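You operate a simulated robot arm through the tools that you are given. There is no shell and no other tool.

Carry out the task below with a simulated two-armed robot. There is one attempt and no reset: what you move stays moved.

JOB
Open the blue drawer, put the tag from the top of the green cabinet in the inside of the blue drawer and shut the drawer again. Then fetch the cloudy lamp cover and set it in the purple bin. Then switch the red compressor switch off. The order counts. Set down upright: cloudy lamp cover.

The check looks at the end state, three seconds after you hand in, the way a careful person would. Anything else that was tipped, shoved, dropped, spilled or broken makes it a failure. A push-on lid holds only when it is set on centred and level and pressed home; a screw cap is set on level and turned clockwise until tight.

ROBOT AND FRAMES
Two 7-joint arms with four-finger grippers on one trunk, on a base that drives. Base frame: it is fixed to the floor where the robot stands at the start and does not move with it; the origin is under the middle of the robot, x ahead of it, y to its left, z up. Lengths are in m, angles in degrees, forces in N, time in s.
The left shoulder is at the start at [0.04, 0.181, 1.13], the right one opposite. With the tool pointing down near the work surface each hand reaches from about 0.3 to 0.84 m from the robot's upright axis, wherever it stands, measured 20 degrees to its own side. Places, roughly: blue drawer [0.1, -2.7, 0.7]; cloudy lamp cover (7x7x8 cm) [-1.4, 1.6, 1.4]; inside of the blue drawer [0, -2.8, 0.7]; purple bin [-0.75, -1.25, 0.75]; red compressor switch [7.1, -2, 0.9]; tag [-0.5, -1.5, 1]. Payload 3.67 kg a hand.
The TCP of each hand is the grasp point between the finger pads, 0.028 m short of the fingertips. In the tool frame z runs along the fingers and y along their closing line. The gripper opens to 0.112 m. The gripper's body begins 0.073 m behind the TCP.
Orientation is told as [roll, pitch, yaw] about the base's x, y, z axes, in that order, counted from this pose: with the fingers straight down and closing along the base's y, the tool's x points along the base's -x, its y along +y and its z along -z.

CONTROLS
- The arms move only by the tool play_rows. It takes "left_targets", "right_targets" or both (then of equal length, played together; a hand with none holds still); each is a list of rows, each an object (a shift or turn left out is 0, a gripper value left out holds the last) with "translation": the shift along the tool's x, y, z in m, a list of three; "angular": the turn, a rotation vector about the tool's x, y, z in degrees, a list of three; "gripper": the finger opening in m, from 0 to 0.112. In form: [{"translation": [tx, ty, tz], "angular": [wx, wy, wz], "gripper": gripper}, ...]. A call has 1 to 20 rows; each row is the pose to reach, as a shift and turn from the pose commanded when the call began, along the tool's axes at that moment. Rows are played at 5 a second. More than 0.05 m and 8.6 degrees between two rows, or a gripper value outside its range, and nothing of the call is played. Where a pose cannot be reached the arm comes as near as it can. A force on the tool above 40 N (or 10 N above the force at the start of the call, whichever is more), or a blocked arm, ends the call early, and 0.2 s more pass. The fingers move at their own pace and stop on an object; they squeeze with about 37 N. The grip force told is the motor's: it shows also when the fingers shut on nothing. Time passes only in rows, and 0.2 s behind the last, so rows that repeat a pose let the fingers close. It gives the time, the measured TCP pose, the force on the tool (base axes), the opening and the grip force at its end, in the units of the frame above (readings bear some noise), with the torque about the TCP (base axes, N m) and any sound that the robot's microphone picked up.
- Cameras (640 x 400 px; columns grow to the right, rows downward): "scene" is now at [0.1049, 0.0086, 1.3785]; the picture's right is [0.01, -1.00, 0.00], its down [-0.56, -0.01, -0.83] and it looks along [0.83, 0.01, -0.56] (base axes); focal length 283 px, centre (320, 200). "left" rides on the left gripper at [0.06, 0.018, -0.104] in its tool frame; the picture's right is [-0.29, 0.96, 0.00], its down [-0.80, -0.24, -0.55] and it looks along [-0.53, -0.16, 0.83] (tool axes); focal length 234 px, centre (320, 200). "right" rides on the right gripper at [0.06, -0.018, -0.104] in its tool frame; the picture's right is [0.29, 0.96, 0.00], its down [-0.80, 0.24, -0.55] and it looks along [-0.53, 0.16, 0.83] (tool axes); focal length 234 px, centre (320, 200).
- capture(camera): a new picture of that camera. The clock stands still meanwhile.
- slide_trunk(by): slides the trunk up (or, below 0, down) by that many m; the arms and the scene camera ride with it, the base frame stays. It gives what a move gives, with no picture.
- roll_base(legs): drives the robot by 1 to 6 legs, each [ahead, left, turn to the left] in m, m and degrees, along the robot's own axes; the way and the turn of a leg run together, so that a leg with both is an arc; at most 1.5 m and 180 degrees a leg. The arms and the cameras ride along, it lands a little off, and it stops where it bumps. It gives what a move gives.
- head_to(pan, tilt): turns the head with the scene camera to pan (to the left, within 86 degrees either way) and tilt (down, from -29 to 69), counted from straight ahead of the robot. It gives what a move gives.
- point_at(camera, pixels): for up to 12 pixels [column, row] of the newest picture of that camera ("zoom" is the newest enlarged one), the place [x, y, z] in the base frame of the surface seen there, good to about 0.002 m, but the place of the scene camera against the robot may be out by one fixed shift of up to 0.025 m in any direction. The clock stands still meanwhile.
- close_up(camera, box): a new picture of the part [left, top, right, bottom] of that camera's present view, enlarged. The clock stands still meanwhile.
- sign_off(): hands the job in; it is judged then, once.

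Leave the grippers open and the arms clear of the work at the hand-in unless told otherwise.

The tools are called after "Call:" as name(argument=value, ...) on one line, values as JSON. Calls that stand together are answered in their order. play_rows: Moves the arms, as the interface text tells. Its arguments: {"type":"object","properties":{"left_targets":{"type":"array","items":{"type":"object","properties":{"translation":{"type":"array","items":{"type":"number"}},"angular":{"type":"array","items":{"type":"number"}},"gripper":{"type":"number"}}}},"right_targets":{"type":"array","items":{"type":"object","properties":{"translation":{"type":"array","items":{"type":"number"}},"angular":{"type":"array","items":{"type":"number"}},"gripper":{"type":"number"}}}}},"required":[]} The other tools are called the same way: slide_trunk (by) slides the trunk up or down; roll_base (legs) drives the base; head_to (pan, tilt) turns the head that bears the scene camera; capture (camera) takes a picture; point_at (camera, pixels) gives the place of the surface under pixels of a picture; close_up (camera, box) takes an enlarged picture of a part of a camera's view; sign_off () hands the job in.

At the start:

```text
time_s: 0.0
left_ee_pos: [0.5261, 0.2757, 1.0463]
left_orientation: [0.0, 0.0, 0.0]
left_ft_force: [0.8, -0.2, 1.0]
left_moment: [0.0, -0.01, 0.0]
left_grip_width: 0.1122
left_finger_force: 0.0
right_ee_pos: [0.5166, -0.1677, 0.9708]
right_orientation: [0.1, 0.0, 0.0]
right_ft_force: [-0.3, 0.5, -0.3]
right_moment: [0.02, 0.01, -0.04]
right_grip_width: 0.1118
right_finger_force: 0.1
trunk travel left (down, up): [-0.25, 0.264]
robot x, y, heading: [0.0038, 0.0032, -0.0]
head pan, tilt: [0.8, 33.8]
```

scene: 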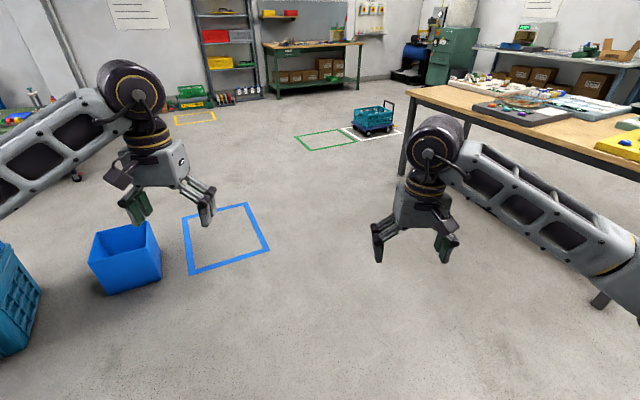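
right: 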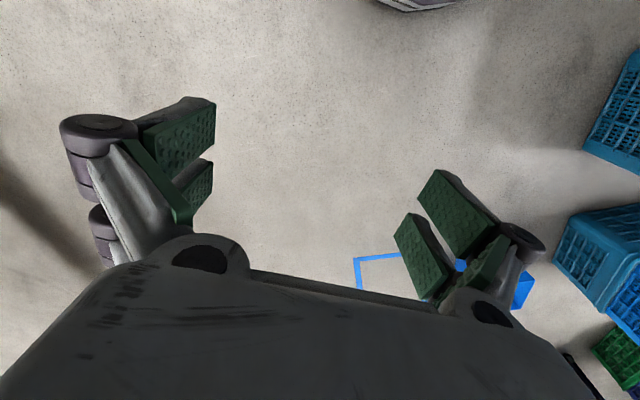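
left: 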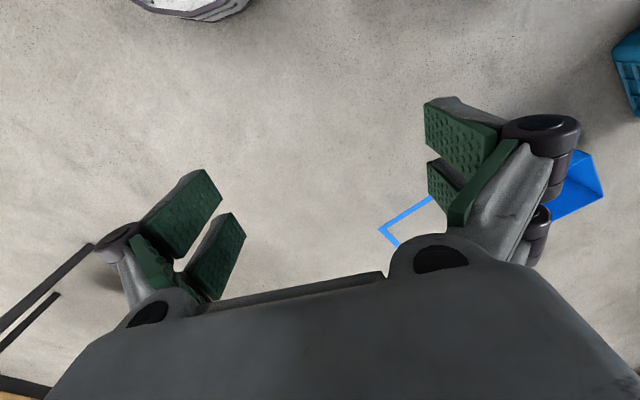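

I see the workshop ahead, with a long workbench on the right. The drawer, tag and bin are told to lie to the right and behind me, so I turn the head to the right first to look there.

Call:
head_to(pan=-80, tilt=20)

Call:
capture(camera="scene")

```text
time_s: 1.5
left_ee_pos: [0.5261, 0.2758, 1.0457]
left_orientation: [0.0, 0.0, 0.0]
left_ft_force: [0.6, 0.6, 0.1]
left_moment: [0.02, 0.01, 0.01]
left_grip_width: 0.1121
left_finger_force: 0.0
right_ee_pos: [0.5172, -0.1667, 0.9708]
right_orientation: [0.0, -0.1, 0.0]
right_ft_force: [0.1, 0.0, 1.1]
right_moment: [0.0, 0.0, 0.01]
right_grip_width: 0.112
right_finger_force: 0.0
trunk travel left (down, up): [-0.25, 0.264]
robot x, y, heading: [0.0034, -0.0012, -0.0]
head pan, tilt: [-80.0, 20.0]
```

```text
taken
```

scene: 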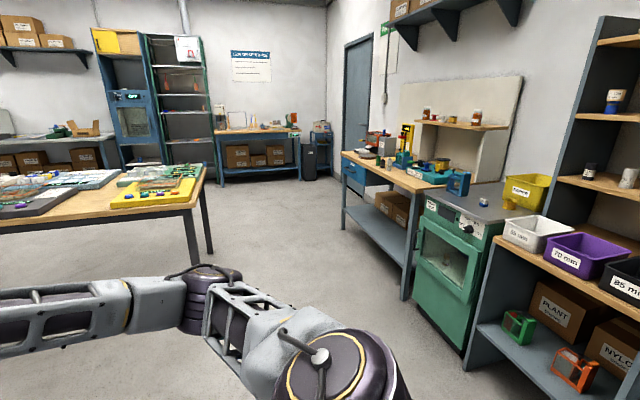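

I see to the right a workbench with a blue drawer front near (353,172), a green cabinet near (455,260), and the purple "70 mm" bin near (580,250). I take enlarged looks at these.

Call:
close_up(camera="scene", box=[320, 110, 480, 210])

Call:
close_up(camera="scene", box=[400, 140, 640, 290])

Call:
point_at(camera="scene", pixels=[[353, 172], [343, 155], [400, 190], [436, 262], [425, 200], [490, 215], [508, 204], [575, 255], [560, 237], [605, 260], [630, 175], [500, 240]])

```text
4.00 times, centred on (400, 160) of scene
```

zoom: 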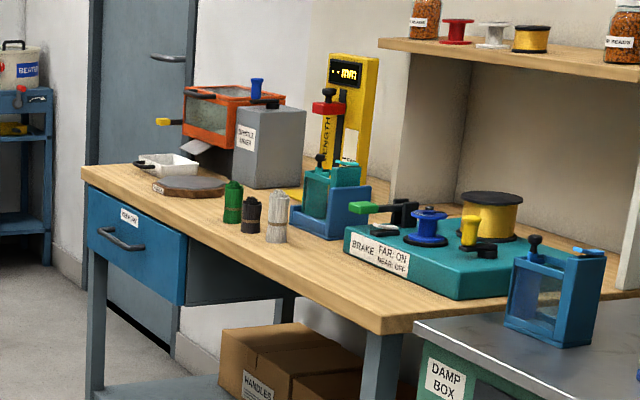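

```text
2.67 times, centred on (520, 215) of scene
```

zoom: 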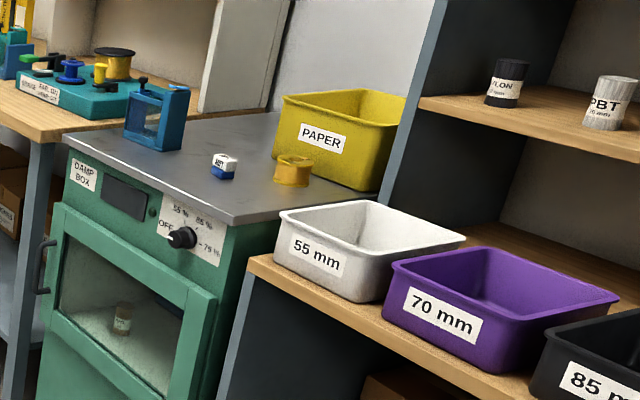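

```text
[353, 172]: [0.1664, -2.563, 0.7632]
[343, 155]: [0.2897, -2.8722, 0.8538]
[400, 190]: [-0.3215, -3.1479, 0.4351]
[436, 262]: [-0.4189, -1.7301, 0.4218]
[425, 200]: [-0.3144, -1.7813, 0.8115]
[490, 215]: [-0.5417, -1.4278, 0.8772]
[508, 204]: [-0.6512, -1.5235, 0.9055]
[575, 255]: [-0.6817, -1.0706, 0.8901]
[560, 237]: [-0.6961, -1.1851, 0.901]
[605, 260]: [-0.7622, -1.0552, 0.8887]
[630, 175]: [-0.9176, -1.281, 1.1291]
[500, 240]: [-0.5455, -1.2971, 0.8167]
```

The drawer sits in the far end of the bench with a handle at about (350,170), and the tag seems to be the small white-blue block at about (484,202). I take points to learn the line of the furniture fronts before I drive.

Call:
point_at(camera="scene", pixels=[[344, 165], [364, 172], [364, 183], [345, 172], [346, 154], [410, 188], [484, 202], [483, 199], [470, 210], [435, 196], [565, 262], [630, 300]])

Call:
head_to(pan=-86, tilt=30)

Call:
capture(camera="scene")

```text
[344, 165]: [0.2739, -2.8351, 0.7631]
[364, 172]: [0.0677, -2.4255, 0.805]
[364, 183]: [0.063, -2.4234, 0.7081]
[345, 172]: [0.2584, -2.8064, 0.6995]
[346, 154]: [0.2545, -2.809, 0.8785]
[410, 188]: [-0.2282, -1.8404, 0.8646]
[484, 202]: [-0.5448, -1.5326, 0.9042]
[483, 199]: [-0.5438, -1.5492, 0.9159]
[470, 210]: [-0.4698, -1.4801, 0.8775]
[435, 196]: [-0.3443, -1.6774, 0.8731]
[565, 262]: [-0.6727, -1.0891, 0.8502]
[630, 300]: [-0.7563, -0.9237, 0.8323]
```

```text
time_s: 2.3
left_ee_pos: [0.5265, 0.2751, 1.0459]
left_orientation: [0.0, 0.0, 0.0]
left_ft_force: [-1.0, -0.2, 1.1]
left_moment: [0.0, 0.01, 0.01]
left_grip_width: 0.112
left_finger_force: 0.1
right_ee_pos: [0.5161, -0.1683, 0.972]
right_orientation: [-0.1, 0.0, 0.0]
right_ft_force: [-0.9, 0.2, 0.2]
right_moment: [-0.02, 0.0, 0.03]
right_grip_width: 0.112
right_finger_force: 0.0
trunk travel left (down, up): [-0.25, 0.264]
robot x, y, heading: [-0.0025, -0.0001, 0.0]
head pan, tilt: [-85.9, 30.0]
```

```text
taken
```

scene: 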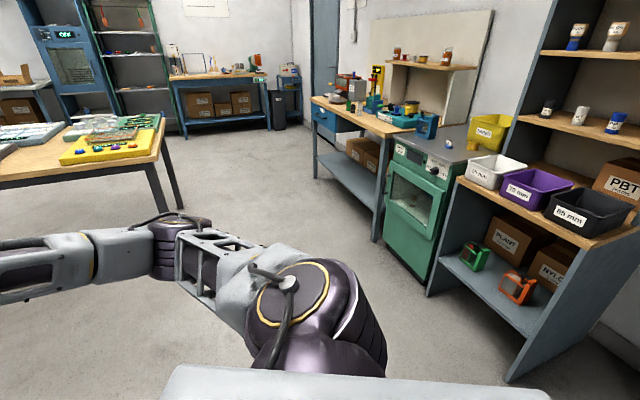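

I read the fronts to face about 26.6° from +x (normal), so I must face heading about -153°. I now check the free floor between the bench and the table with the yellow board, and look for other obstacles.

Call:
point_at(camera="scene", pixels=[[157, 155], [165, 118], [60, 168], [182, 205], [130, 180], [280, 120], [180, 130], [314, 175], [380, 238], [430, 290], [505, 380], [330, 200]])

Call:
head_to(pan=-40, tilt=30)

Call:
capture(camera="scene")

```text
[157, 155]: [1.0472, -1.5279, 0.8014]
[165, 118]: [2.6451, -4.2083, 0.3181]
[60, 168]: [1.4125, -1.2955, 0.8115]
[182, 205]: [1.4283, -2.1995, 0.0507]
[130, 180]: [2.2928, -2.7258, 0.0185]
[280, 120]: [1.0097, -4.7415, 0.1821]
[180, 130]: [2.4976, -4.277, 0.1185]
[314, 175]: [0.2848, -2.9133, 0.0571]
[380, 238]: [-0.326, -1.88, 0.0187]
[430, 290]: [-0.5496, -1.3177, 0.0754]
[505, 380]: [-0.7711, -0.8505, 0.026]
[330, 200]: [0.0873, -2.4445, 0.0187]
```

```text
time_s: 3.4
left_ee_pos: [0.526, 0.2755, 1.0455]
left_orientation: [0.0, 0.0, -0.1]
left_ft_force: [0.0, -0.1, -0.8]
left_moment: [0.02, -0.02, -0.03]
left_grip_width: 0.112
left_finger_force: 0.0
right_ee_pos: [0.5164, -0.167, 0.971]
right_orientation: [0.0, 0.0, 0.0]
right_ft_force: [0.7, 0.4, -0.1]
right_moment: [0.01, 0.01, 0.01]
right_grip_width: 0.1117
right_finger_force: 0.1
trunk travel left (down, up): [-0.25, 0.264]
robot x, y, heading: [-0.0001, 0.0027, 0.1]
head pan, tilt: [-40.0, 30.0]
```

```text
taken
```

scene: 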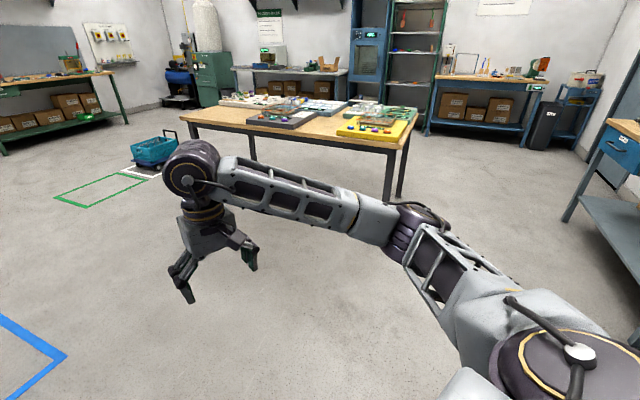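

The island table stands ahead-right. I take its corner and leg points, so that I know the free aisle.

Call:
point_at(camera="scene", pixels=[[400, 147], [415, 119], [184, 114], [388, 196], [400, 195], [260, 127], [254, 157], [330, 115], [30, 345], [150, 145]])

Call:
head_to(pan=75, tilt=10)

Call:
capture(camera="scene")

```text
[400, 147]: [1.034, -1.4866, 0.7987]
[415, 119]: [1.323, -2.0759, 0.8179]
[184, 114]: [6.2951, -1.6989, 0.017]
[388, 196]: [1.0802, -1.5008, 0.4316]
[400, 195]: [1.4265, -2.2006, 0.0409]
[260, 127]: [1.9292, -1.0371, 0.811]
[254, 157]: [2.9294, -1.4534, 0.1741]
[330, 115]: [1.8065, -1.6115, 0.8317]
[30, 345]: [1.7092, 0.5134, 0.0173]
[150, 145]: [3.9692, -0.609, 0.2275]
```

```text
time_s: 5.3
left_ee_pos: [0.5264, 0.2736, 1.0463]
left_orientation: [0.1, 0.0, 0.1]
left_ft_force: [0.1, -0.3, -0.1]
left_moment: [0.0, -0.02, -0.02]
left_grip_width: 0.1122
left_finger_force: 0.1
right_ee_pos: [0.5171, -0.1677, 0.9712]
right_orientation: [0.1, 0.0, 0.0]
right_ft_force: [-0.5, 0.1, 0.3]
right_moment: [0.02, 0.0, 0.02]
right_grip_width: 0.1119
right_finger_force: 0.1
trunk travel left (down, up): [-0.25, 0.264]
robot x, y, heading: [0.0003, -0.0007, 0.1]
head pan, tilt: [75.0, 10.0]
```

```text
taken
```

scene: 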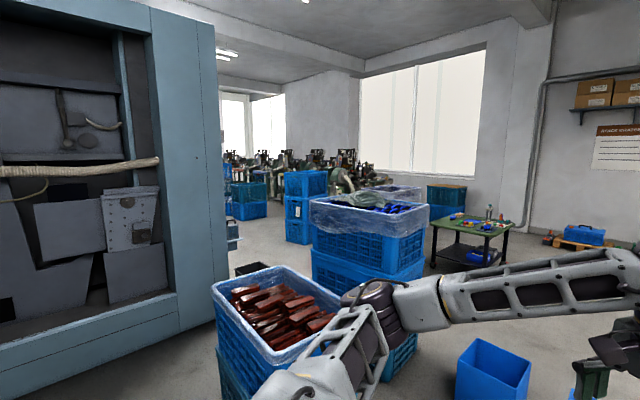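

The island table leaves an aisle of about 1.28 m in front of the bench. On my left there are crates and a blue machine cabinet; I check how near they are before turning in place.

Call:
point_at(camera="scene", pixels=[[280, 320], [225, 340], [185, 300], [100, 340], [60, 100], [205, 150], [370, 240], [500, 360], [20, 380], [140, 230]])

Call:
head_to(pan=86, tilt=30)

Call:
capture(camera="scene")

```text
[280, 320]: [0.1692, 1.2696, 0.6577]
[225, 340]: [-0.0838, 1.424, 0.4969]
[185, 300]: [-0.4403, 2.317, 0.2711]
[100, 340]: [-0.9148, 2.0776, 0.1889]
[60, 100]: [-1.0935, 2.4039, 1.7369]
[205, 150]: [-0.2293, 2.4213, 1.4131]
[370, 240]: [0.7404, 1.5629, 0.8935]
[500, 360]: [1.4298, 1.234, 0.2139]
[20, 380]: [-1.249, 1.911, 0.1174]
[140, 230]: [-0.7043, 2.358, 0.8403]
```

```text
time_s: 6.2
left_ee_pos: [0.5255, 0.2757, 1.0457]
left_orientation: [0.0, 0.0, 0.0]
left_ft_force: [-0.3, -0.9, -0.6]
left_moment: [0.0, 0.0, -0.06]
left_grip_width: 0.1118
left_finger_force: 0.2
right_ee_pos: [0.5176, -0.1678, 0.9719]
right_orientation: [-0.1, -0.1, -0.1]
right_ft_force: [0.3, -0.2, 0.3]
right_moment: [0.0, -0.01, -0.03]
right_grip_width: 0.1119
right_finger_force: 0.0
trunk travel left (down, up): [-0.25, 0.264]
robot x, y, heading: [0.0025, 0.0005, 0.1]
head pan, tilt: [85.9, 30.0]
```

```text
taken
```

scene: 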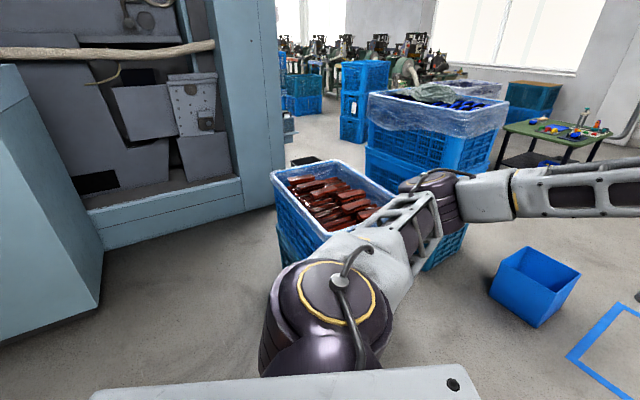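

Nothing stands within about 1.2 m around me, so I turn in place by -153.4° to face the furniture row.

Call:
roll_base(legs=[[0, 0, -90], [0, 0, -63.4]])

Call:
head_to(pan=-70, tilt=5)

Call:
capture(camera="scene")

```text
time_s: 13.9
left_ee_pos: [-0.3543, -0.4768, 1.0456]
left_orientation: [0.1, 0.0, -154.2]
left_ft_force: [-0.1, 0.1, -0.3]
left_moment: [-0.02, -0.02, 0.0]
left_grip_width: 0.1121
left_finger_force: 0.1
right_ee_pos: [-0.5375, -0.0735, 0.9719]
right_orientation: [0.1, 0.1, -154.2]
right_ft_force: [0.8, -0.8, -0.1]
right_moment: [-0.02, 0.02, -0.01]
right_grip_width: 0.1119
right_finger_force: 0.0
trunk travel left (down, up): [-0.25, 0.264]
robot x, y, heading: [0.0003, 0.0006, -154.2]
head pan, tilt: [85.9, 30.0]
```

```text
time_s: 16.3
left_ee_pos: [-0.3551, -0.4761, 1.0457]
left_orientation: [0.0, 0.1, -154.1]
left_ft_force: [0.4, -0.7, 0.2]
left_moment: [0.01, -0.01, -0.01]
left_grip_width: 0.1119
left_finger_force: 0.0
right_ee_pos: [-0.5393, -0.0728, 0.9714]
right_orientation: [-0.1, 0.0, -154.1]
right_ft_force: [-0.2, -0.1, -0.1]
right_moment: [-0.01, -0.02, 0.02]
right_grip_width: 0.1118
right_finger_force: 0.1
trunk travel left (down, up): [-0.25, 0.264]
robot x, y, heading: [-0.0012, 0.0007, -154.2]
head pan, tilt: [-70.0, 5.0]
```

```text
taken
```

scene: 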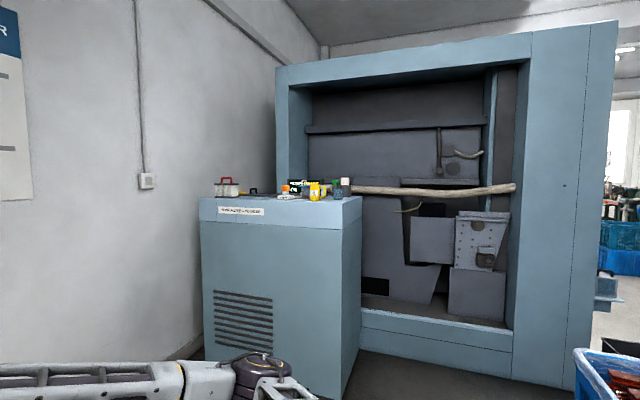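

There is a blue housing near (280,250) with items on top at a height that fits the lamp cover. I enlarge it.

Call:
close_up(camera="scene", box=[200, 160, 370, 266])

Call:
point_at(camera="scene", pixels=[[346, 185], [338, 188], [315, 190], [297, 188], [225, 190], [285, 193], [205, 205], [355, 205], [340, 300], [230, 300], [440, 188], [360, 190]])

```text
3.76 times, centred on (285, 213) of scene
```

zoom: 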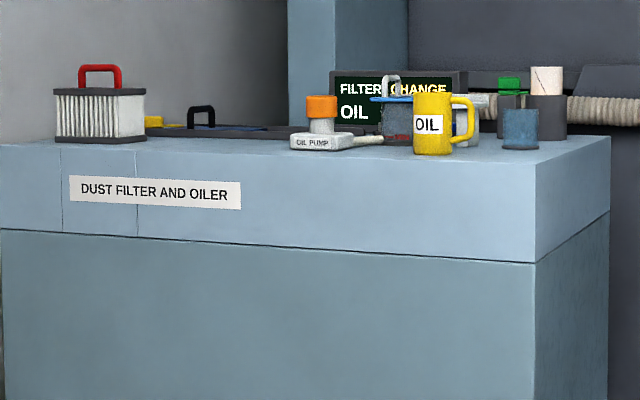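

```text
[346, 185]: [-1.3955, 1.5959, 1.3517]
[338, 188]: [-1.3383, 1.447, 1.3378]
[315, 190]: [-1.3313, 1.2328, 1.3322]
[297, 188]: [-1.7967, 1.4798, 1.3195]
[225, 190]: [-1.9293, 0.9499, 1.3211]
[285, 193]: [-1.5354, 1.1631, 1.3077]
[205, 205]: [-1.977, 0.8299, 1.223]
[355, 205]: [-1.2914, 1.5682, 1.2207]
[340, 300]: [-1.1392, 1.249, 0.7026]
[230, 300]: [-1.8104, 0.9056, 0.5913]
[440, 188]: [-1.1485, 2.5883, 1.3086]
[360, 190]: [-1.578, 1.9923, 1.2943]
```

The lamp cover is likely among the items on that housing top (around z≈1.3); I will study it later. Now I move towards the furniture row: correct heading by 0.8°, then 0.28 m ahead and 1.1 m left, which puts me in front of the green cabinet for a look.

Call:
roll_base(legs=[[0, 0, 0.8], [0.25, 1.1, 0]])

Call:
head_to(pan=0, tilt=30)

Call:
capture(camera="scene")

```text
time_s: 22.5
left_ee_pos: [-0.0904, -1.5832, 1.0458]
left_orientation: [-0.1, 0.0, -154.6]
left_ft_force: [0.6, -0.1, -0.1]
left_moment: [0.07, 0.0, 0.0]
left_grip_width: 0.1122
left_finger_force: 0.1
right_ee_pos: [-0.2707, -1.1806, 0.9726]
right_orientation: [-0.1, -0.1, -154.6]
right_ft_force: [-0.4, -0.6, 1.0]
right_moment: [-0.01, 0.0, 0.0]
right_grip_width: 0.112
right_finger_force: 0.1
trunk travel left (down, up): [-0.25, 0.264]
robot x, y, heading: [0.2668, -1.1083, -154.6]
head pan, tilt: [-70.0, 5.0]
```

```text
time_s: 23.9
left_ee_pos: [-0.0905, -1.584, 1.0449]
left_orientation: [0.0, 0.1, -154.6]
left_ft_force: [0.1, 0.4, 0.5]
left_moment: [0.0, 0.01, -0.01]
left_grip_width: 0.1122
left_finger_force: 0.1
right_ee_pos: [-0.2711, -1.1795, 0.9711]
right_orientation: [0.0, 0.0, -154.6]
right_ft_force: [0.0, 0.2, 0.9]
right_moment: [0.01, -0.03, -0.02]
right_grip_width: 0.1122
right_finger_force: 0.0
trunk travel left (down, up): [-0.25, 0.264]
robot x, y, heading: [0.2688, -1.1109, -154.5]
head pan, tilt: [0.0, 30.0]
```

```text
taken
```

scene: 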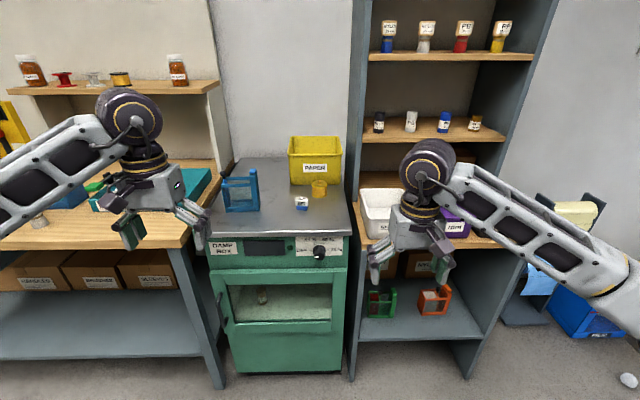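

I see the damp box top with a small white-blue thing at (302,203), a yellow spool at (319,187), a blue frame at (240,190) and a yellow "PAPER" bin. I enlarge this region.

Call:
close_up(camera="scene", box=[210, 140, 360, 234])

Call:
point_at(camera="scene", pixels=[[302, 201], [299, 206], [306, 207], [302, 198], [319, 186], [240, 195], [280, 215], [320, 225], [250, 160], [346, 160], [315, 180], [345, 230]])

```text
4.26 times, centred on (285, 187) of scene
```

zoom: 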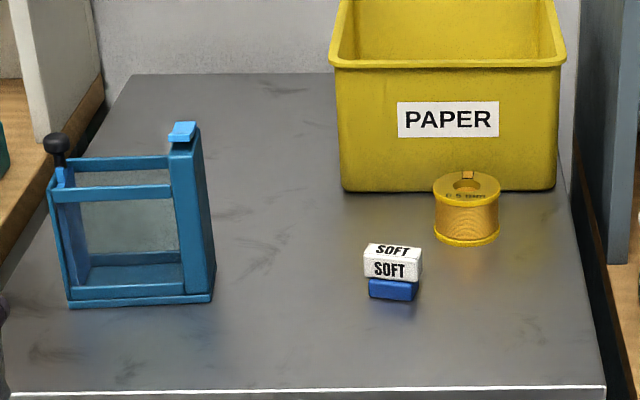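

```text
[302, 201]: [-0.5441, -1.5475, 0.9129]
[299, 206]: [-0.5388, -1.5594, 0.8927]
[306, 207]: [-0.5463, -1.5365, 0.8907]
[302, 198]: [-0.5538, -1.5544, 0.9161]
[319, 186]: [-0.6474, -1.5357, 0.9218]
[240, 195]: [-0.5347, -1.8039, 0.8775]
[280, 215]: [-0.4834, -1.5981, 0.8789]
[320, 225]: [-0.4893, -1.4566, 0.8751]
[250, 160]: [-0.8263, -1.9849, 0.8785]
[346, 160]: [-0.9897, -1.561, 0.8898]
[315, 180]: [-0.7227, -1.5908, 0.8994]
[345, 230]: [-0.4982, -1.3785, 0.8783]
```

The tag is clearly the white/blue "SOFT" block at about (-0.545,-1.548), top z≈0.916. Order counts, so the drawer comes first: I correct the heading by +1.2° and move 1.1 m left to stand before the drawer.

Call:
roll_base(legs=[[0, 0, 1.2], [0.0, 1.08, 0]])

Call:
head_to(pan=15, tilt=40)

Call:
capture(camera="scene")

```text
time_s: 29.9
left_ee_pos: [0.4376, -2.5567, 1.0454]
left_orientation: [-0.1, 0.0, -151.3]
left_ft_force: [-0.2, -0.5, 0.7]
left_moment: [0.01, -0.02, -0.02]
left_grip_width: 0.1121
left_finger_force: 0.0
right_ee_pos: [0.232, -2.1633, 0.9706]
right_orientation: [0.0, 0.0, -151.4]
right_ft_force: [0.4, -0.5, 0.0]
right_moment: [0.01, 0.03, -0.01]
right_grip_width: 0.1119
right_finger_force: 0.0
trunk travel left (down, up): [-0.25, 0.264]
robot x, y, heading: [0.7656, -2.062, -151.3]
head pan, tilt: [0.0, 30.0]
```

```text
time_s: 30.7
left_ee_pos: [0.4364, -2.5557, 1.0469]
left_orientation: [0.0, 0.0, -151.4]
left_ft_force: [0.7, -0.4, -0.2]
left_moment: [-0.02, 0.02, 0.02]
left_grip_width: 0.1122
left_finger_force: 0.0
right_ee_pos: [0.2322, -2.1629, 0.9719]
right_orientation: [0.0, 0.0, -151.3]
right_ft_force: [0.5, -0.1, -0.3]
right_moment: [-0.03, 0.0, 0.0]
right_grip_width: 0.112
right_finger_force: 0.0
trunk travel left (down, up): [-0.25, 0.264]
robot x, y, heading: [0.762, -2.0617, -151.1]
head pan, tilt: [15.0, 40.0]
```

```text
taken
```

scene: 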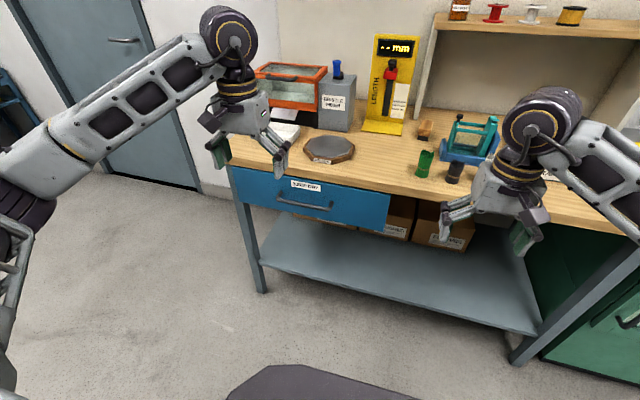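

I stand about 0.79 m out of the drawer front. The handle is visible at about (303,203). I enlarge the drawer and take points on the handle and the face.

Call:
close_up(camera="scene", box=[224, 150, 400, 260])

Call:
point_at(camera="scene", pixels=[[278, 199], [303, 207], [330, 211], [260, 185], [380, 200], [380, 222], [245, 200], [310, 220], [300, 183], [240, 166], [388, 190], [340, 215]])

```text
3.64 times, centred on (312, 205) of scene
```

zoom: 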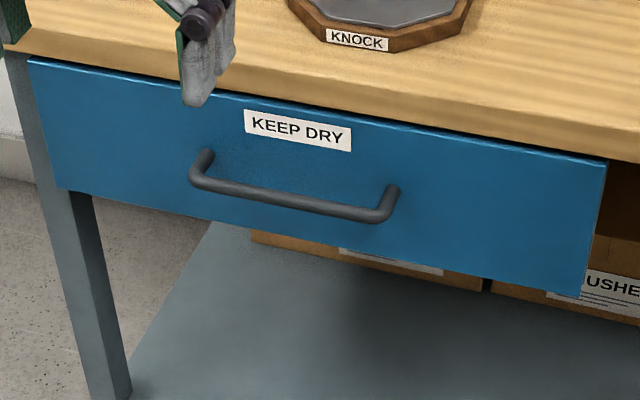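

```text
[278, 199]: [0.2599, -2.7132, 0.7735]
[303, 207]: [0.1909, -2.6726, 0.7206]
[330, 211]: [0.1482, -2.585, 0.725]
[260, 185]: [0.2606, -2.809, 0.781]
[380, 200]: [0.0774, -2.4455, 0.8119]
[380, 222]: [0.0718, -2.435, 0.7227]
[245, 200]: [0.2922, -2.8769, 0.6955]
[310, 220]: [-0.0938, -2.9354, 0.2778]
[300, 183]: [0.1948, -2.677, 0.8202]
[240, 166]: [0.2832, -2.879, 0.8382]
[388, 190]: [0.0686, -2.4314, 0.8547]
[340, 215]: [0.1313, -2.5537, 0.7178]
```

The handle is a round bow running along the face. I read points on the bar itself and the face just beside it from the enlarged picture.

Call:
point_at(camera="zoom", pixels=[[205, 184], [240, 191], [280, 198], [320, 206], [360, 213], [385, 212], [205, 155], [393, 190], [300, 165], [300, 235], [150, 150], [500, 220]])

Call:
capture(camera="left")

```text
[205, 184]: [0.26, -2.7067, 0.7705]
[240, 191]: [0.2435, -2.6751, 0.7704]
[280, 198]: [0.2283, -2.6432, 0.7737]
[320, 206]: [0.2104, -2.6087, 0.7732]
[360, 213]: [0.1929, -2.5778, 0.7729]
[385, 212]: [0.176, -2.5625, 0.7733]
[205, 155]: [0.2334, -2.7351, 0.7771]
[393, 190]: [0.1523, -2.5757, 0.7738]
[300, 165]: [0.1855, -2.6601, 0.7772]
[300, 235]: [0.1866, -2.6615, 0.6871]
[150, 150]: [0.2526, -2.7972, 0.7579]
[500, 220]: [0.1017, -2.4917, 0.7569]
```

```text
taken
```

left: 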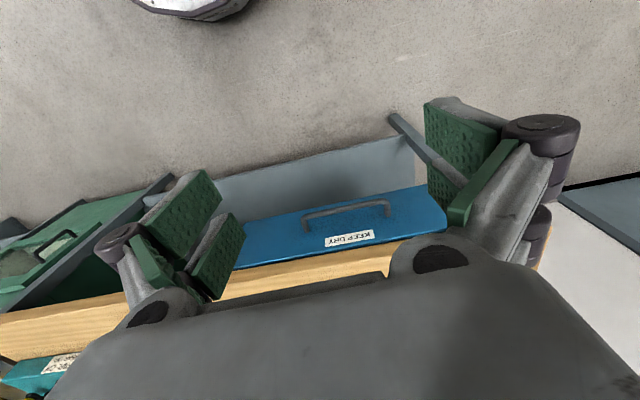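

The left hand camera sees the handle at (345,210). Points from it are not subject to the scene camera's shift, so I take them to calibrate.

Call:
close_up(camera="left", box=[220, 140, 460, 290])

Call:
point_at(camera="left", pixels=[[303, 216], [320, 210], [345, 207], [370, 204], [388, 203], [345, 222], [290, 235], [410, 210], [330, 240], [400, 200], [260, 250], [300, 260]])

```text
2.67 times, centred on (340, 215) of left
```

zoom: 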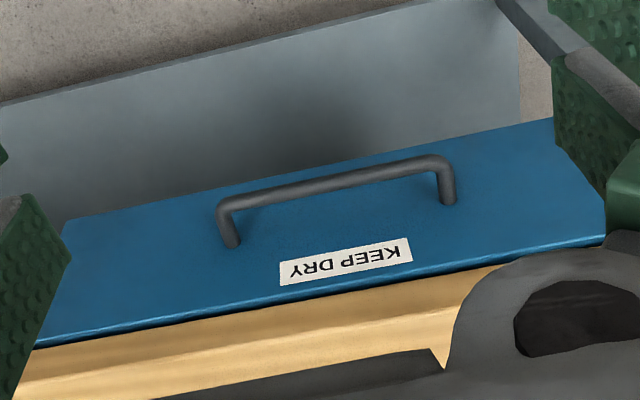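

```text
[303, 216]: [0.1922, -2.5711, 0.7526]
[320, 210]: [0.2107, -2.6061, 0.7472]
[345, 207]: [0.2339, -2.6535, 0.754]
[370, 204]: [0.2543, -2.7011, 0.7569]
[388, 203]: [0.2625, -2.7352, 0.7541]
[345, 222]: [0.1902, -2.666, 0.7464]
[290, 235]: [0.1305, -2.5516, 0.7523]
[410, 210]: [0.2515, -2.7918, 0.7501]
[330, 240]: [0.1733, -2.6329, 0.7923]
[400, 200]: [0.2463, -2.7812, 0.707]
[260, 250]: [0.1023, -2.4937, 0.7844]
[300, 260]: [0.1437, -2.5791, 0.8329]
```

I take finer points along the bar from the enlarged left-hand picture.

Call:
point_at(camera="zoom", pixels=[[228, 203], [260, 196], [300, 188], [340, 180], [380, 172], [415, 164], [440, 160], [330, 215], [330, 235], [232, 240], [448, 195], [500, 190]])

```text
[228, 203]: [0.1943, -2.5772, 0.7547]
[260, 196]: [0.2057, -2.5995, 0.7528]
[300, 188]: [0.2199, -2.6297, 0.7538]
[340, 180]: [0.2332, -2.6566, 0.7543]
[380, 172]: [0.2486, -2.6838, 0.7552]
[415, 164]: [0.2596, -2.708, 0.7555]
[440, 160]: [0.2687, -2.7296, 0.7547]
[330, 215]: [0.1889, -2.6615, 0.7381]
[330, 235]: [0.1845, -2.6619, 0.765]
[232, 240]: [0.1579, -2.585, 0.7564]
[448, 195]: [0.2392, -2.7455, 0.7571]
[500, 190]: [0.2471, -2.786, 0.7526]
```

The hand camera puts the bar at z≈0.750–0.755, about 0.042 m off the face, midpoint ≈(0.231,-2.655); the scene camera reads about 0.02 m too high. I will hook one finger behind the bar from above with the closing line along the pull direction. First I turn the left hand by 87.7° about its axis, at its present place.

Call:
play_rows(left_targets=[{"angular": [0, 0, -8], "gripper": 0.1}, {"angular": [0, 0, -16]}, {"angular": [0, 0, -24]}, {"angular": [0, 0, -32]}, {"angular": [0, 0, -40]}, {"angular": [0, 0, -48]}, {"angular": [0, 0, -56]}, {"angular": [0, 0, -64]}, {"angular": [0, 0, -72]}, {"angular": [0, 0, -80]}, {"angular": [0, 0, -87.7]}, {"angular": [0, 0, -87.7]}, {"angular": [0, 0, -87.7]}])

Call:
capture(camera="left")

```text
time_s: 33.5
left_ee_pos: [0.4358, -2.5573, 1.045]
left_orientation: [0.0, -0.1, -63.6]
left_ft_force: [0.6, 0.1, -0.1]
left_moment: [0.0, -0.05, 0.0]
left_grip_width: 0.1002
left_finger_force: 0.1
right_ee_pos: [0.2324, -2.163, 0.9715]
right_orientation: [0.0, 0.0, -151.3]
right_ft_force: [-0.3, 0.1, -0.9]
right_moment: [-0.02, 0.02, -0.04]
right_grip_width: 0.1122
right_finger_force: 0.0
trunk travel left (down, up): [-0.25, 0.264]
robot x, y, heading: [0.7721, -2.0617, -151.3]
head pan, tilt: [15.0, 40.0]
```

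```text
taken
```

left: 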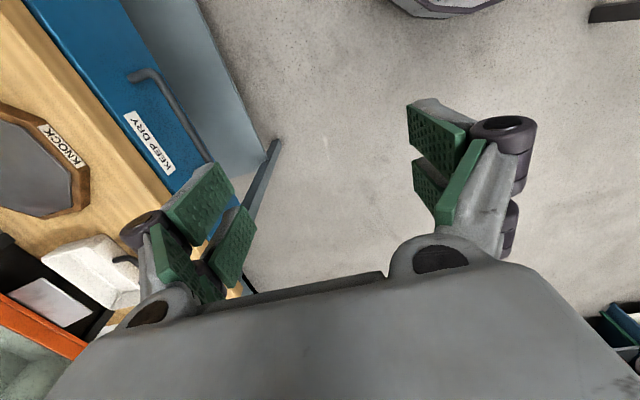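

The hand is turned; its y axis now points out of the drawer front. I move 0.196 m toward the front and down to z≈0.92, above the bench-top level.

Call:
play_rows(left_targets=[{"translation": [0.0, -0.035, 0.025]}, {"translation": [0.001, -0.075, 0.05]}, {"translation": [0.001, -0.115, 0.075]}, {"translation": [0.002, -0.155, 0.1]}, {"translation": [0.002, -0.195, 0.12]}, {"translation": [0.002, -0.195, 0.12]}])

Call:
capture(camera="left")

Call:
capture(camera="scene")

```text
time_s: 34.9
left_ee_pos: [0.2612, -2.6399, 0.9275]
left_orientation: [0.0, 0.0, -63.5]
left_ft_force: [0.2, 0.6, -0.2]
left_moment: [-0.04, 0.03, 0.03]
left_grip_width: 0.1002
left_finger_force: 0.1
right_ee_pos: [0.234, -2.163, 0.9709]
right_orientation: [0.0, -0.1, -151.3]
right_ft_force: [0.7, -0.2, 0.4]
right_moment: [-0.03, 0.01, -0.01]
right_grip_width: 0.112
right_finger_force: 0.0
trunk travel left (down, up): [-0.25, 0.264]
robot x, y, heading: [0.7687, -2.0595, -151.4]
head pan, tilt: [15.0, 40.0]
```

```text
taken
```

left: 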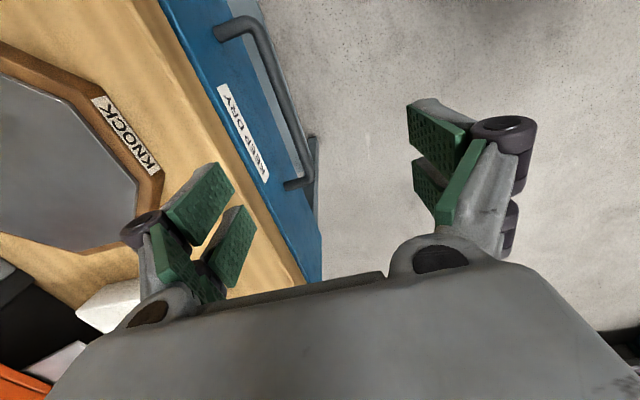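

```text
taken
```

scene: 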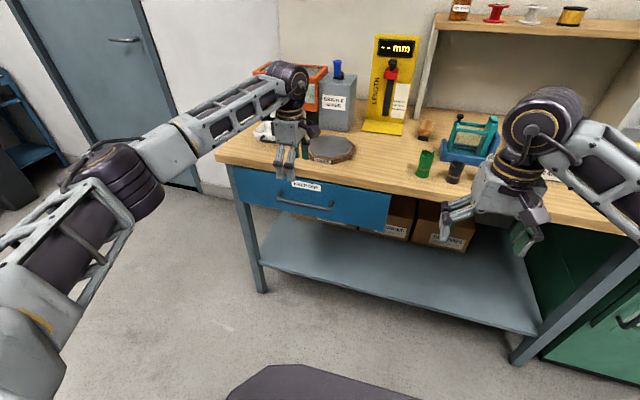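

The left-hand picture shows the bar from (230,30) to (300,180). I re-measure the bar, the face and the bench edge from this nearer view before descending.

Call:
close_up(camera="left", box=[140, 0, 340, 125])

Call:
point_at(camera="left", pixels=[[255, 38], [268, 66], [281, 100], [292, 135], [301, 165], [245, 95], [300, 230], [200, 60], [215, 110], [230, 33], [290, 184], [180, 20]])

```text
3.20 times, centred on (240, 62) of left
```

zoom: 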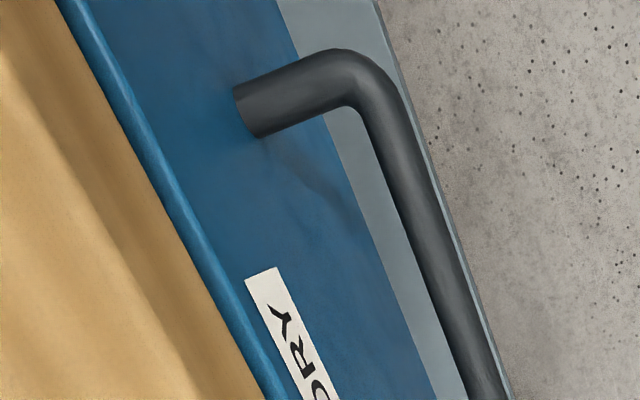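

```text
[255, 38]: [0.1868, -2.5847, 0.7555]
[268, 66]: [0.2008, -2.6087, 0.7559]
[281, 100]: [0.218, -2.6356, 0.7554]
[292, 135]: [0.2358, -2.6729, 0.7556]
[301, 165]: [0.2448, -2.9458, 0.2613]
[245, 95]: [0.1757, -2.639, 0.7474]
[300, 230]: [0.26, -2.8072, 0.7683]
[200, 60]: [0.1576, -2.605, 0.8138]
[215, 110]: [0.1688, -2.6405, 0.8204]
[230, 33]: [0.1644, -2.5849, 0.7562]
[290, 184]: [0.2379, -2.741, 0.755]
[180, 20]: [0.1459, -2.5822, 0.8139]
```

The bar's back is about 8 mm in front of where my inner finger will pass and the face about 15 mm behind it. I descend 0.173 m straight so the finger goes behind the bar.

Call:
play_rows(left_targets=[{"translation": [0, 0, 0.04]}, {"translation": [0, 0, 0.08]}, {"translation": [0, 0, 0.11]}, {"translation": [0, 0, 0.13]}, {"translation": [0, 0, 0.15]}, {"translation": [0, 0, 0.165]}, {"translation": [0, 0, 0.173]}, {"translation": [0, 0, 0.173]}])

Call:
capture(camera="left")

Call:
close_up(camera="scene", box=[224, 120, 400, 230])

```text
time_s: 36.7
left_ee_pos: [0.2631, -2.6414, 0.7535]
left_orientation: [0.0, 0.0, -63.6]
left_ft_force: [0.3, -0.2, 0.1]
left_moment: [-0.01, -0.04, 0.01]
left_grip_width: 0.0998
left_finger_force: 0.1
right_ee_pos: [0.2333, -2.1638, 0.9708]
right_orientation: [0.0, 0.0, -151.4]
right_ft_force: [-0.5, -0.4, 0.1]
right_moment: [0.0, 0.0, 0.01]
right_grip_width: 0.1121
right_finger_force: 0.0
trunk travel left (down, up): [-0.25, 0.264]
robot x, y, heading: [0.7681, -2.0616, -151.2]
head pan, tilt: [15.0, 40.0]
```

```text
taken
```

left: 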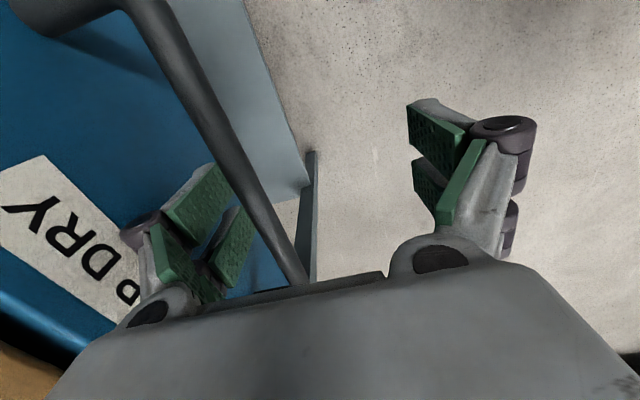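

```text
3.64 times, centred on (312, 175) of scene
```

zoom: 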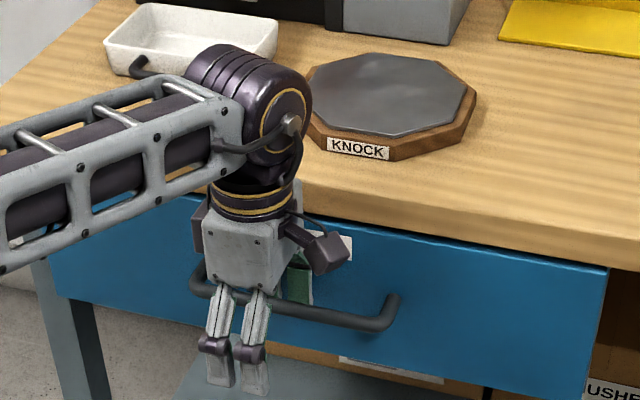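

The inner finger is behind the bar and no force is felt. I pull outward (tool +y) slowly by 0.06 m to see how the drawer responds.

Call:
play_rows(left_targets=[{"translation": [0, 0.008, 0]}, {"translation": [0, 0.016, 0]}, {"translation": [0, 0.026, 0]}, {"translation": [0, 0.036, 0]}, {"translation": [0, 0.046, 0]}, {"translation": [0, 0.06, 0]}, {"translation": [0, 0.06, 0]}])

Call:
capture(camera="left")

```text
time_s: 38.3
left_ee_pos: [0.3164, -2.616, 0.753]
left_orientation: [-0.1, 0.0, -63.6]
left_ft_force: [-0.8, 0.4, 0.2]
left_moment: [-0.01, -0.04, 0.01]
left_grip_width: 0.1
left_finger_force: 0.2
right_ee_pos: [0.2328, -2.1633, 0.9708]
right_orientation: [0.0, 0.0, -151.2]
right_ft_force: [0.3, -0.4, -0.2]
right_moment: [0.01, 0.01, -0.01]
right_grip_width: 0.1121
right_finger_force: 0.2
trunk travel left (down, up): [-0.25, 0.264]
robot x, y, heading: [0.7682, -2.0622, -151.4]
head pan, tilt: [15.0, 40.0]
```

```text
taken
```

left: 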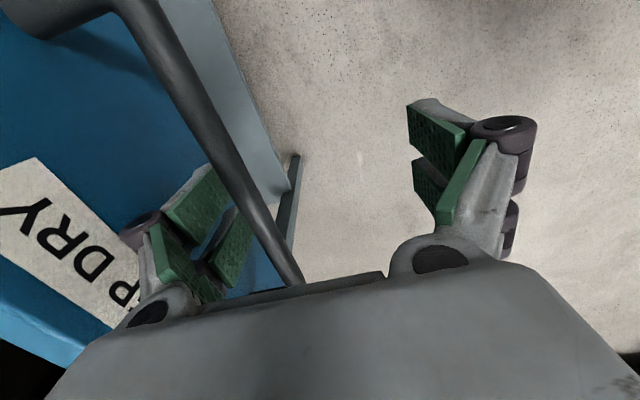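

The drawer follows (the bar stays in the same spot in the hand's view, and the bench edge has slid away). I keep pulling, another 0.22 m.

Call:
play_rows(left_targets=[{"translation": [0, 0.015, 0]}, {"translation": [0, 0.03, 0]}, {"translation": [0, 0.045, 0]}, {"translation": [0, 0.06, 0]}, {"translation": [0, 0.075, 0]}, {"translation": [0, 0.09, 0]}, {"translation": [0, 0.105, 0]}, {"translation": [0, 0.12, 0]}, {"translation": [0, 0.135, 0]}, {"translation": [0, 0.15, 0]}, {"translation": [0, 0.165, 0]}, {"translation": [0, 0.18, 0]}, {"translation": [0, 0.195, 0]}, {"translation": [0, 0.21, 0]}, {"translation": [0, 0.22, 0]}, {"translation": [0, 0.22, 0]}])

Call:
capture(camera="scene")

```text
time_s: 41.7
left_ee_pos: [0.512, -2.5177, 0.7537]
left_orientation: [0.0, 0.0, -63.6]
left_ft_force: [0.3, -0.1, 0.0]
left_moment: [0.0, -0.01, -0.01]
left_grip_width: 0.1001
left_finger_force: 0.0
right_ee_pos: [0.2331, -2.1637, 0.9708]
right_orientation: [0.0, 0.1, -151.4]
right_ft_force: [-0.3, 0.2, 0.2]
right_moment: [-0.02, 0.01, 0.0]
right_grip_width: 0.112
right_finger_force: 0.0
trunk travel left (down, up): [-0.25, 0.264]
robot x, y, heading: [0.7682, -2.0613, -151.2]
head pan, tilt: [15.0, 40.0]
```

```text
taken
```

scene: 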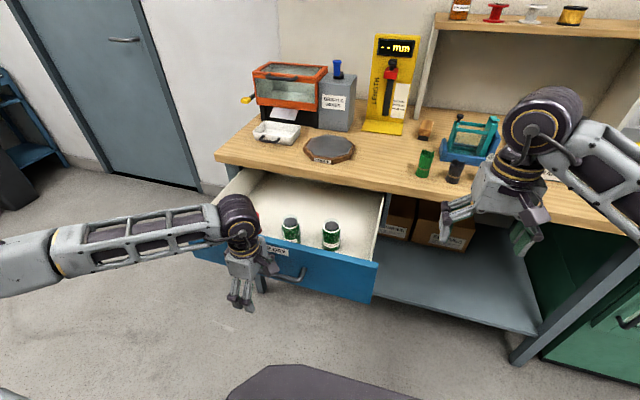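

The drawer is open by about 0.27 m; inside, two green jars stand near its front. I unload the finger by 7 mm and lift the left hand straight up.

Call:
play_rows(left_targets=[{"translation": [0, -0.004, 0]}, {"translation": [0, -0.007, 0]}, {"translation": [0, -0.007, -0.02]}, {"translation": [0, -0.007, -0.05]}, {"translation": [0, -0.007, -0.09]}, {"translation": [0, -0.007, -0.13]}, {"translation": [0, -0.007, -0.17]}, {"translation": [0, -0.007, -0.21]}, {"translation": [0, -0.007, -0.25]}, {"translation": [0, -0.007, -0.29]}, {"translation": [0, -0.007, -0.29]}])

Call:
head_to(pan=15, tilt=48)

Call:
capture(camera="scene")

Call:
capture(camera="left")

```text
time_s: 44.1
left_ee_pos: [0.5048, -2.521, 1.0432]
left_orientation: [0.1, 0.0, -63.5]
left_ft_force: [0.2, -0.2, 0.6]
left_moment: [0.04, 0.01, -0.04]
left_grip_width: 0.0997
left_finger_force: 0.0
right_ee_pos: [0.2327, -2.1637, 0.971]
right_orientation: [0.0, 0.1, -151.3]
right_ft_force: [0.1, 0.6, -0.5]
right_moment: [0.04, -0.03, 0.0]
right_grip_width: 0.1118
right_finger_force: 0.1
trunk travel left (down, up): [-0.25, 0.264]
robot x, y, heading: [0.7671, -2.0615, -151.2]
head pan, tilt: [15.0, 40.0]
```

```text
time_s: 44.8
left_ee_pos: [0.5047, -2.521, 1.0427]
left_orientation: [0.0, 0.0, -63.7]
left_ft_force: [0.1, -1.0, 0.5]
left_moment: [0.0, 0.0, 0.03]
left_grip_width: 0.0999
left_finger_force: 0.1
right_ee_pos: [0.2334, -2.1635, 0.9731]
right_orientation: [0.0, 0.0, -151.3]
right_ft_force: [0.5, 0.0, -0.4]
right_moment: [0.02, 0.01, 0.0]
right_grip_width: 0.1121
right_finger_force: 0.1
trunk travel left (down, up): [-0.25, 0.264]
robot x, y, heading: [0.766, -2.0614, -151.5]
head pan, tilt: [15.0, 48.0]
```

```text
taken
```

scene: 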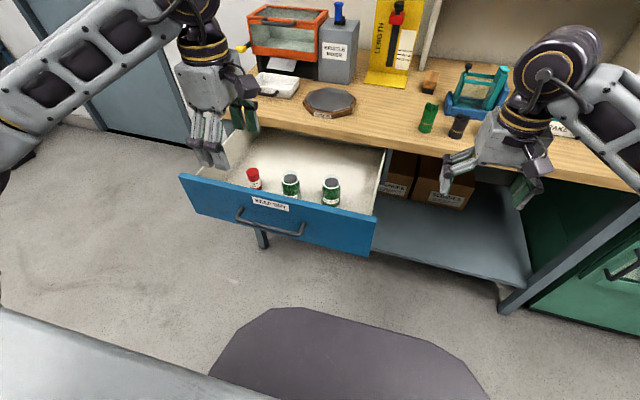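

```text
taken
```

left: 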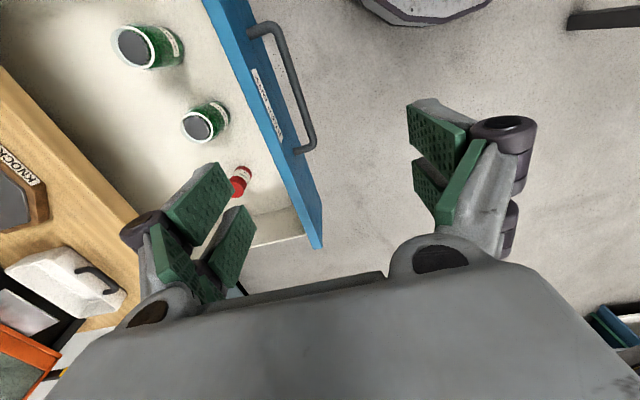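

The open drawer holds two green jars and a red-capped bottle, all toward the front. I measure them and the free floor behind, using the left-hand camera.

Call:
point_at(camera="left", pixels=[[134, 46], [197, 125], [238, 187], [60, 30], [120, 120], [160, 170], [175, 55], [30, 60], [105, 195], [225, 40], [290, 225], [280, 240]])

Call:
close_up(camera="scene", box=[170, 120, 400, 264])

```text
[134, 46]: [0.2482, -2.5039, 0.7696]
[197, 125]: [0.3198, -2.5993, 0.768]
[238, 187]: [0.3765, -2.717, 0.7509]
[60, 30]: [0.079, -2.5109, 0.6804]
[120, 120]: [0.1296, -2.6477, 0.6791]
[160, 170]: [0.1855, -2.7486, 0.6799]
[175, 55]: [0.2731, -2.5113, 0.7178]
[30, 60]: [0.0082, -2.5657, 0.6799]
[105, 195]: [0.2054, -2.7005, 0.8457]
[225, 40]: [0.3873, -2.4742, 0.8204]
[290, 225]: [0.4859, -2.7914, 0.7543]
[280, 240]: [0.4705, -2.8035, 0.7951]
```

```text
2.78 times, centred on (285, 192) of scene
```

zoom: 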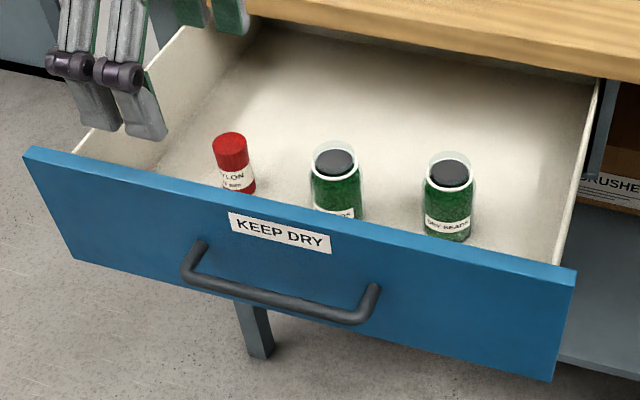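

Drawer floor is at z≈0.68; there is a free strip behind the jars (jars at n≈-0.87…-0.89, bench edge n≈-1.015 in the out-of-front coordinate). I will fetch the tag with the left hand. First I turn the left hand back by 88° and pull the right hand back and up so it is clear of the rack.

Call:
play_rows(left_targets=[{"angular": [0, 0, 8]}, {"angular": [0, 0, 16]}, {"angular": [0, 0, 24]}, {"angular": [0, 0, 32]}, {"angular": [0, 0, 40]}, {"angular": [0, 0, 48]}, {"angular": [0, 0, 56]}, {"angular": [0, 0, 64]}, {"angular": [0, 0, 72]}, {"angular": [0, 0, 80]}, {"angular": [0, 0, 88]}, {"angular": [0, 0, 88]}], right_targets=[{"translation": [0.02, 0, -0.01]}, {"translation": [0.04, 0, -0.02]}, {"translation": [0.06, 0, -0.03]}, {"translation": [0.08, 0, -0.04]}, {"translation": [0.1, 0, -0.05]}, {"translation": [0.12, 0, -0.06]}, {"translation": [0.14, 0, -0.07]}, {"translation": [0.15, 0, -0.08]}, {"translation": [0.15, 0, -0.09]}, {"translation": [0.15, 0, -0.1]}, {"translation": [0.15, 0, -0.1]}, {"translation": [0.15, 0, -0.1]}])

Call:
roll_base(legs=[[0, 0, -2.3], [0, -1.2, 0]])

Call:
head_to(pan=10, tilt=35)

Call:
capture(camera="scene")

```text
time_s: 47.4
left_ee_pos: [0.5059, -2.5205, 1.0421]
left_orientation: [0.0, 0.0, -151.6]
left_ft_force: [-0.4, -0.7, 0.2]
left_moment: [-0.01, 0.0, 0.03]
left_grip_width: 0.1001
left_finger_force: 0.1
right_ee_pos: [0.3633, -2.0908, 1.0722]
right_orientation: [0.0, 0.0, -151.2]
right_ft_force: [0.4, 0.5, -0.5]
right_moment: [0.0, 0.04, -0.02]
right_grip_width: 0.112
right_finger_force: 0.0
trunk travel left (down, up): [-0.25, 0.264]
robot x, y, heading: [0.7675, -2.063, -151.1]
head pan, tilt: [15.0, 48.0]
```

```text
time_s: 53.9
left_ee_pos: [-0.0385, -1.4775, 1.0422]
left_orientation: [0.1, 0.0, -151.8]
left_ft_force: [-0.5, 0.7, 0.3]
left_moment: [-0.01, -0.01, 0.01]
left_grip_width: 0.0997
left_finger_force: 0.0
right_ee_pos: [-0.1783, -1.0464, 1.0716]
right_orientation: [0.1, 0.0, -151.4]
right_ft_force: [-0.5, 0.0, -0.1]
right_moment: [-0.03, 0.04, -0.01]
right_grip_width: 0.112
right_finger_force: 0.1
trunk travel left (down, up): [-0.25, 0.264]
robot x, y, heading: [0.2246, -1.0245, -151.6]
head pan, tilt: [15.0, 48.0]
```

```text
time_s: 54.7
left_ee_pos: [-0.0378, -1.4771, 1.0422]
left_orientation: [0.1, 0.0, -151.8]
left_ft_force: [-0.4, 0.1, -0.9]
left_moment: [-0.01, 0.03, 0.02]
left_grip_width: 0.0999
left_finger_force: 0.1
right_ee_pos: [-0.1803, -1.0474, 1.0719]
right_orientation: [-0.1, 0.0, -151.5]
right_ft_force: [-1.3, 0.1, -0.2]
right_moment: [0.02, 0.02, -0.03]
right_grip_width: 0.1121
right_finger_force: 0.1
trunk travel left (down, up): [-0.25, 0.264]
robot x, y, heading: [0.2238, -1.0226, -151.5]
head pan, tilt: [10.0, 35.0]
```

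```text
taken
```

scene: 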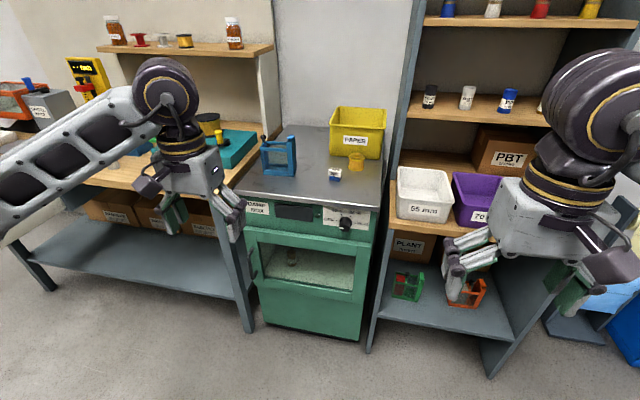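

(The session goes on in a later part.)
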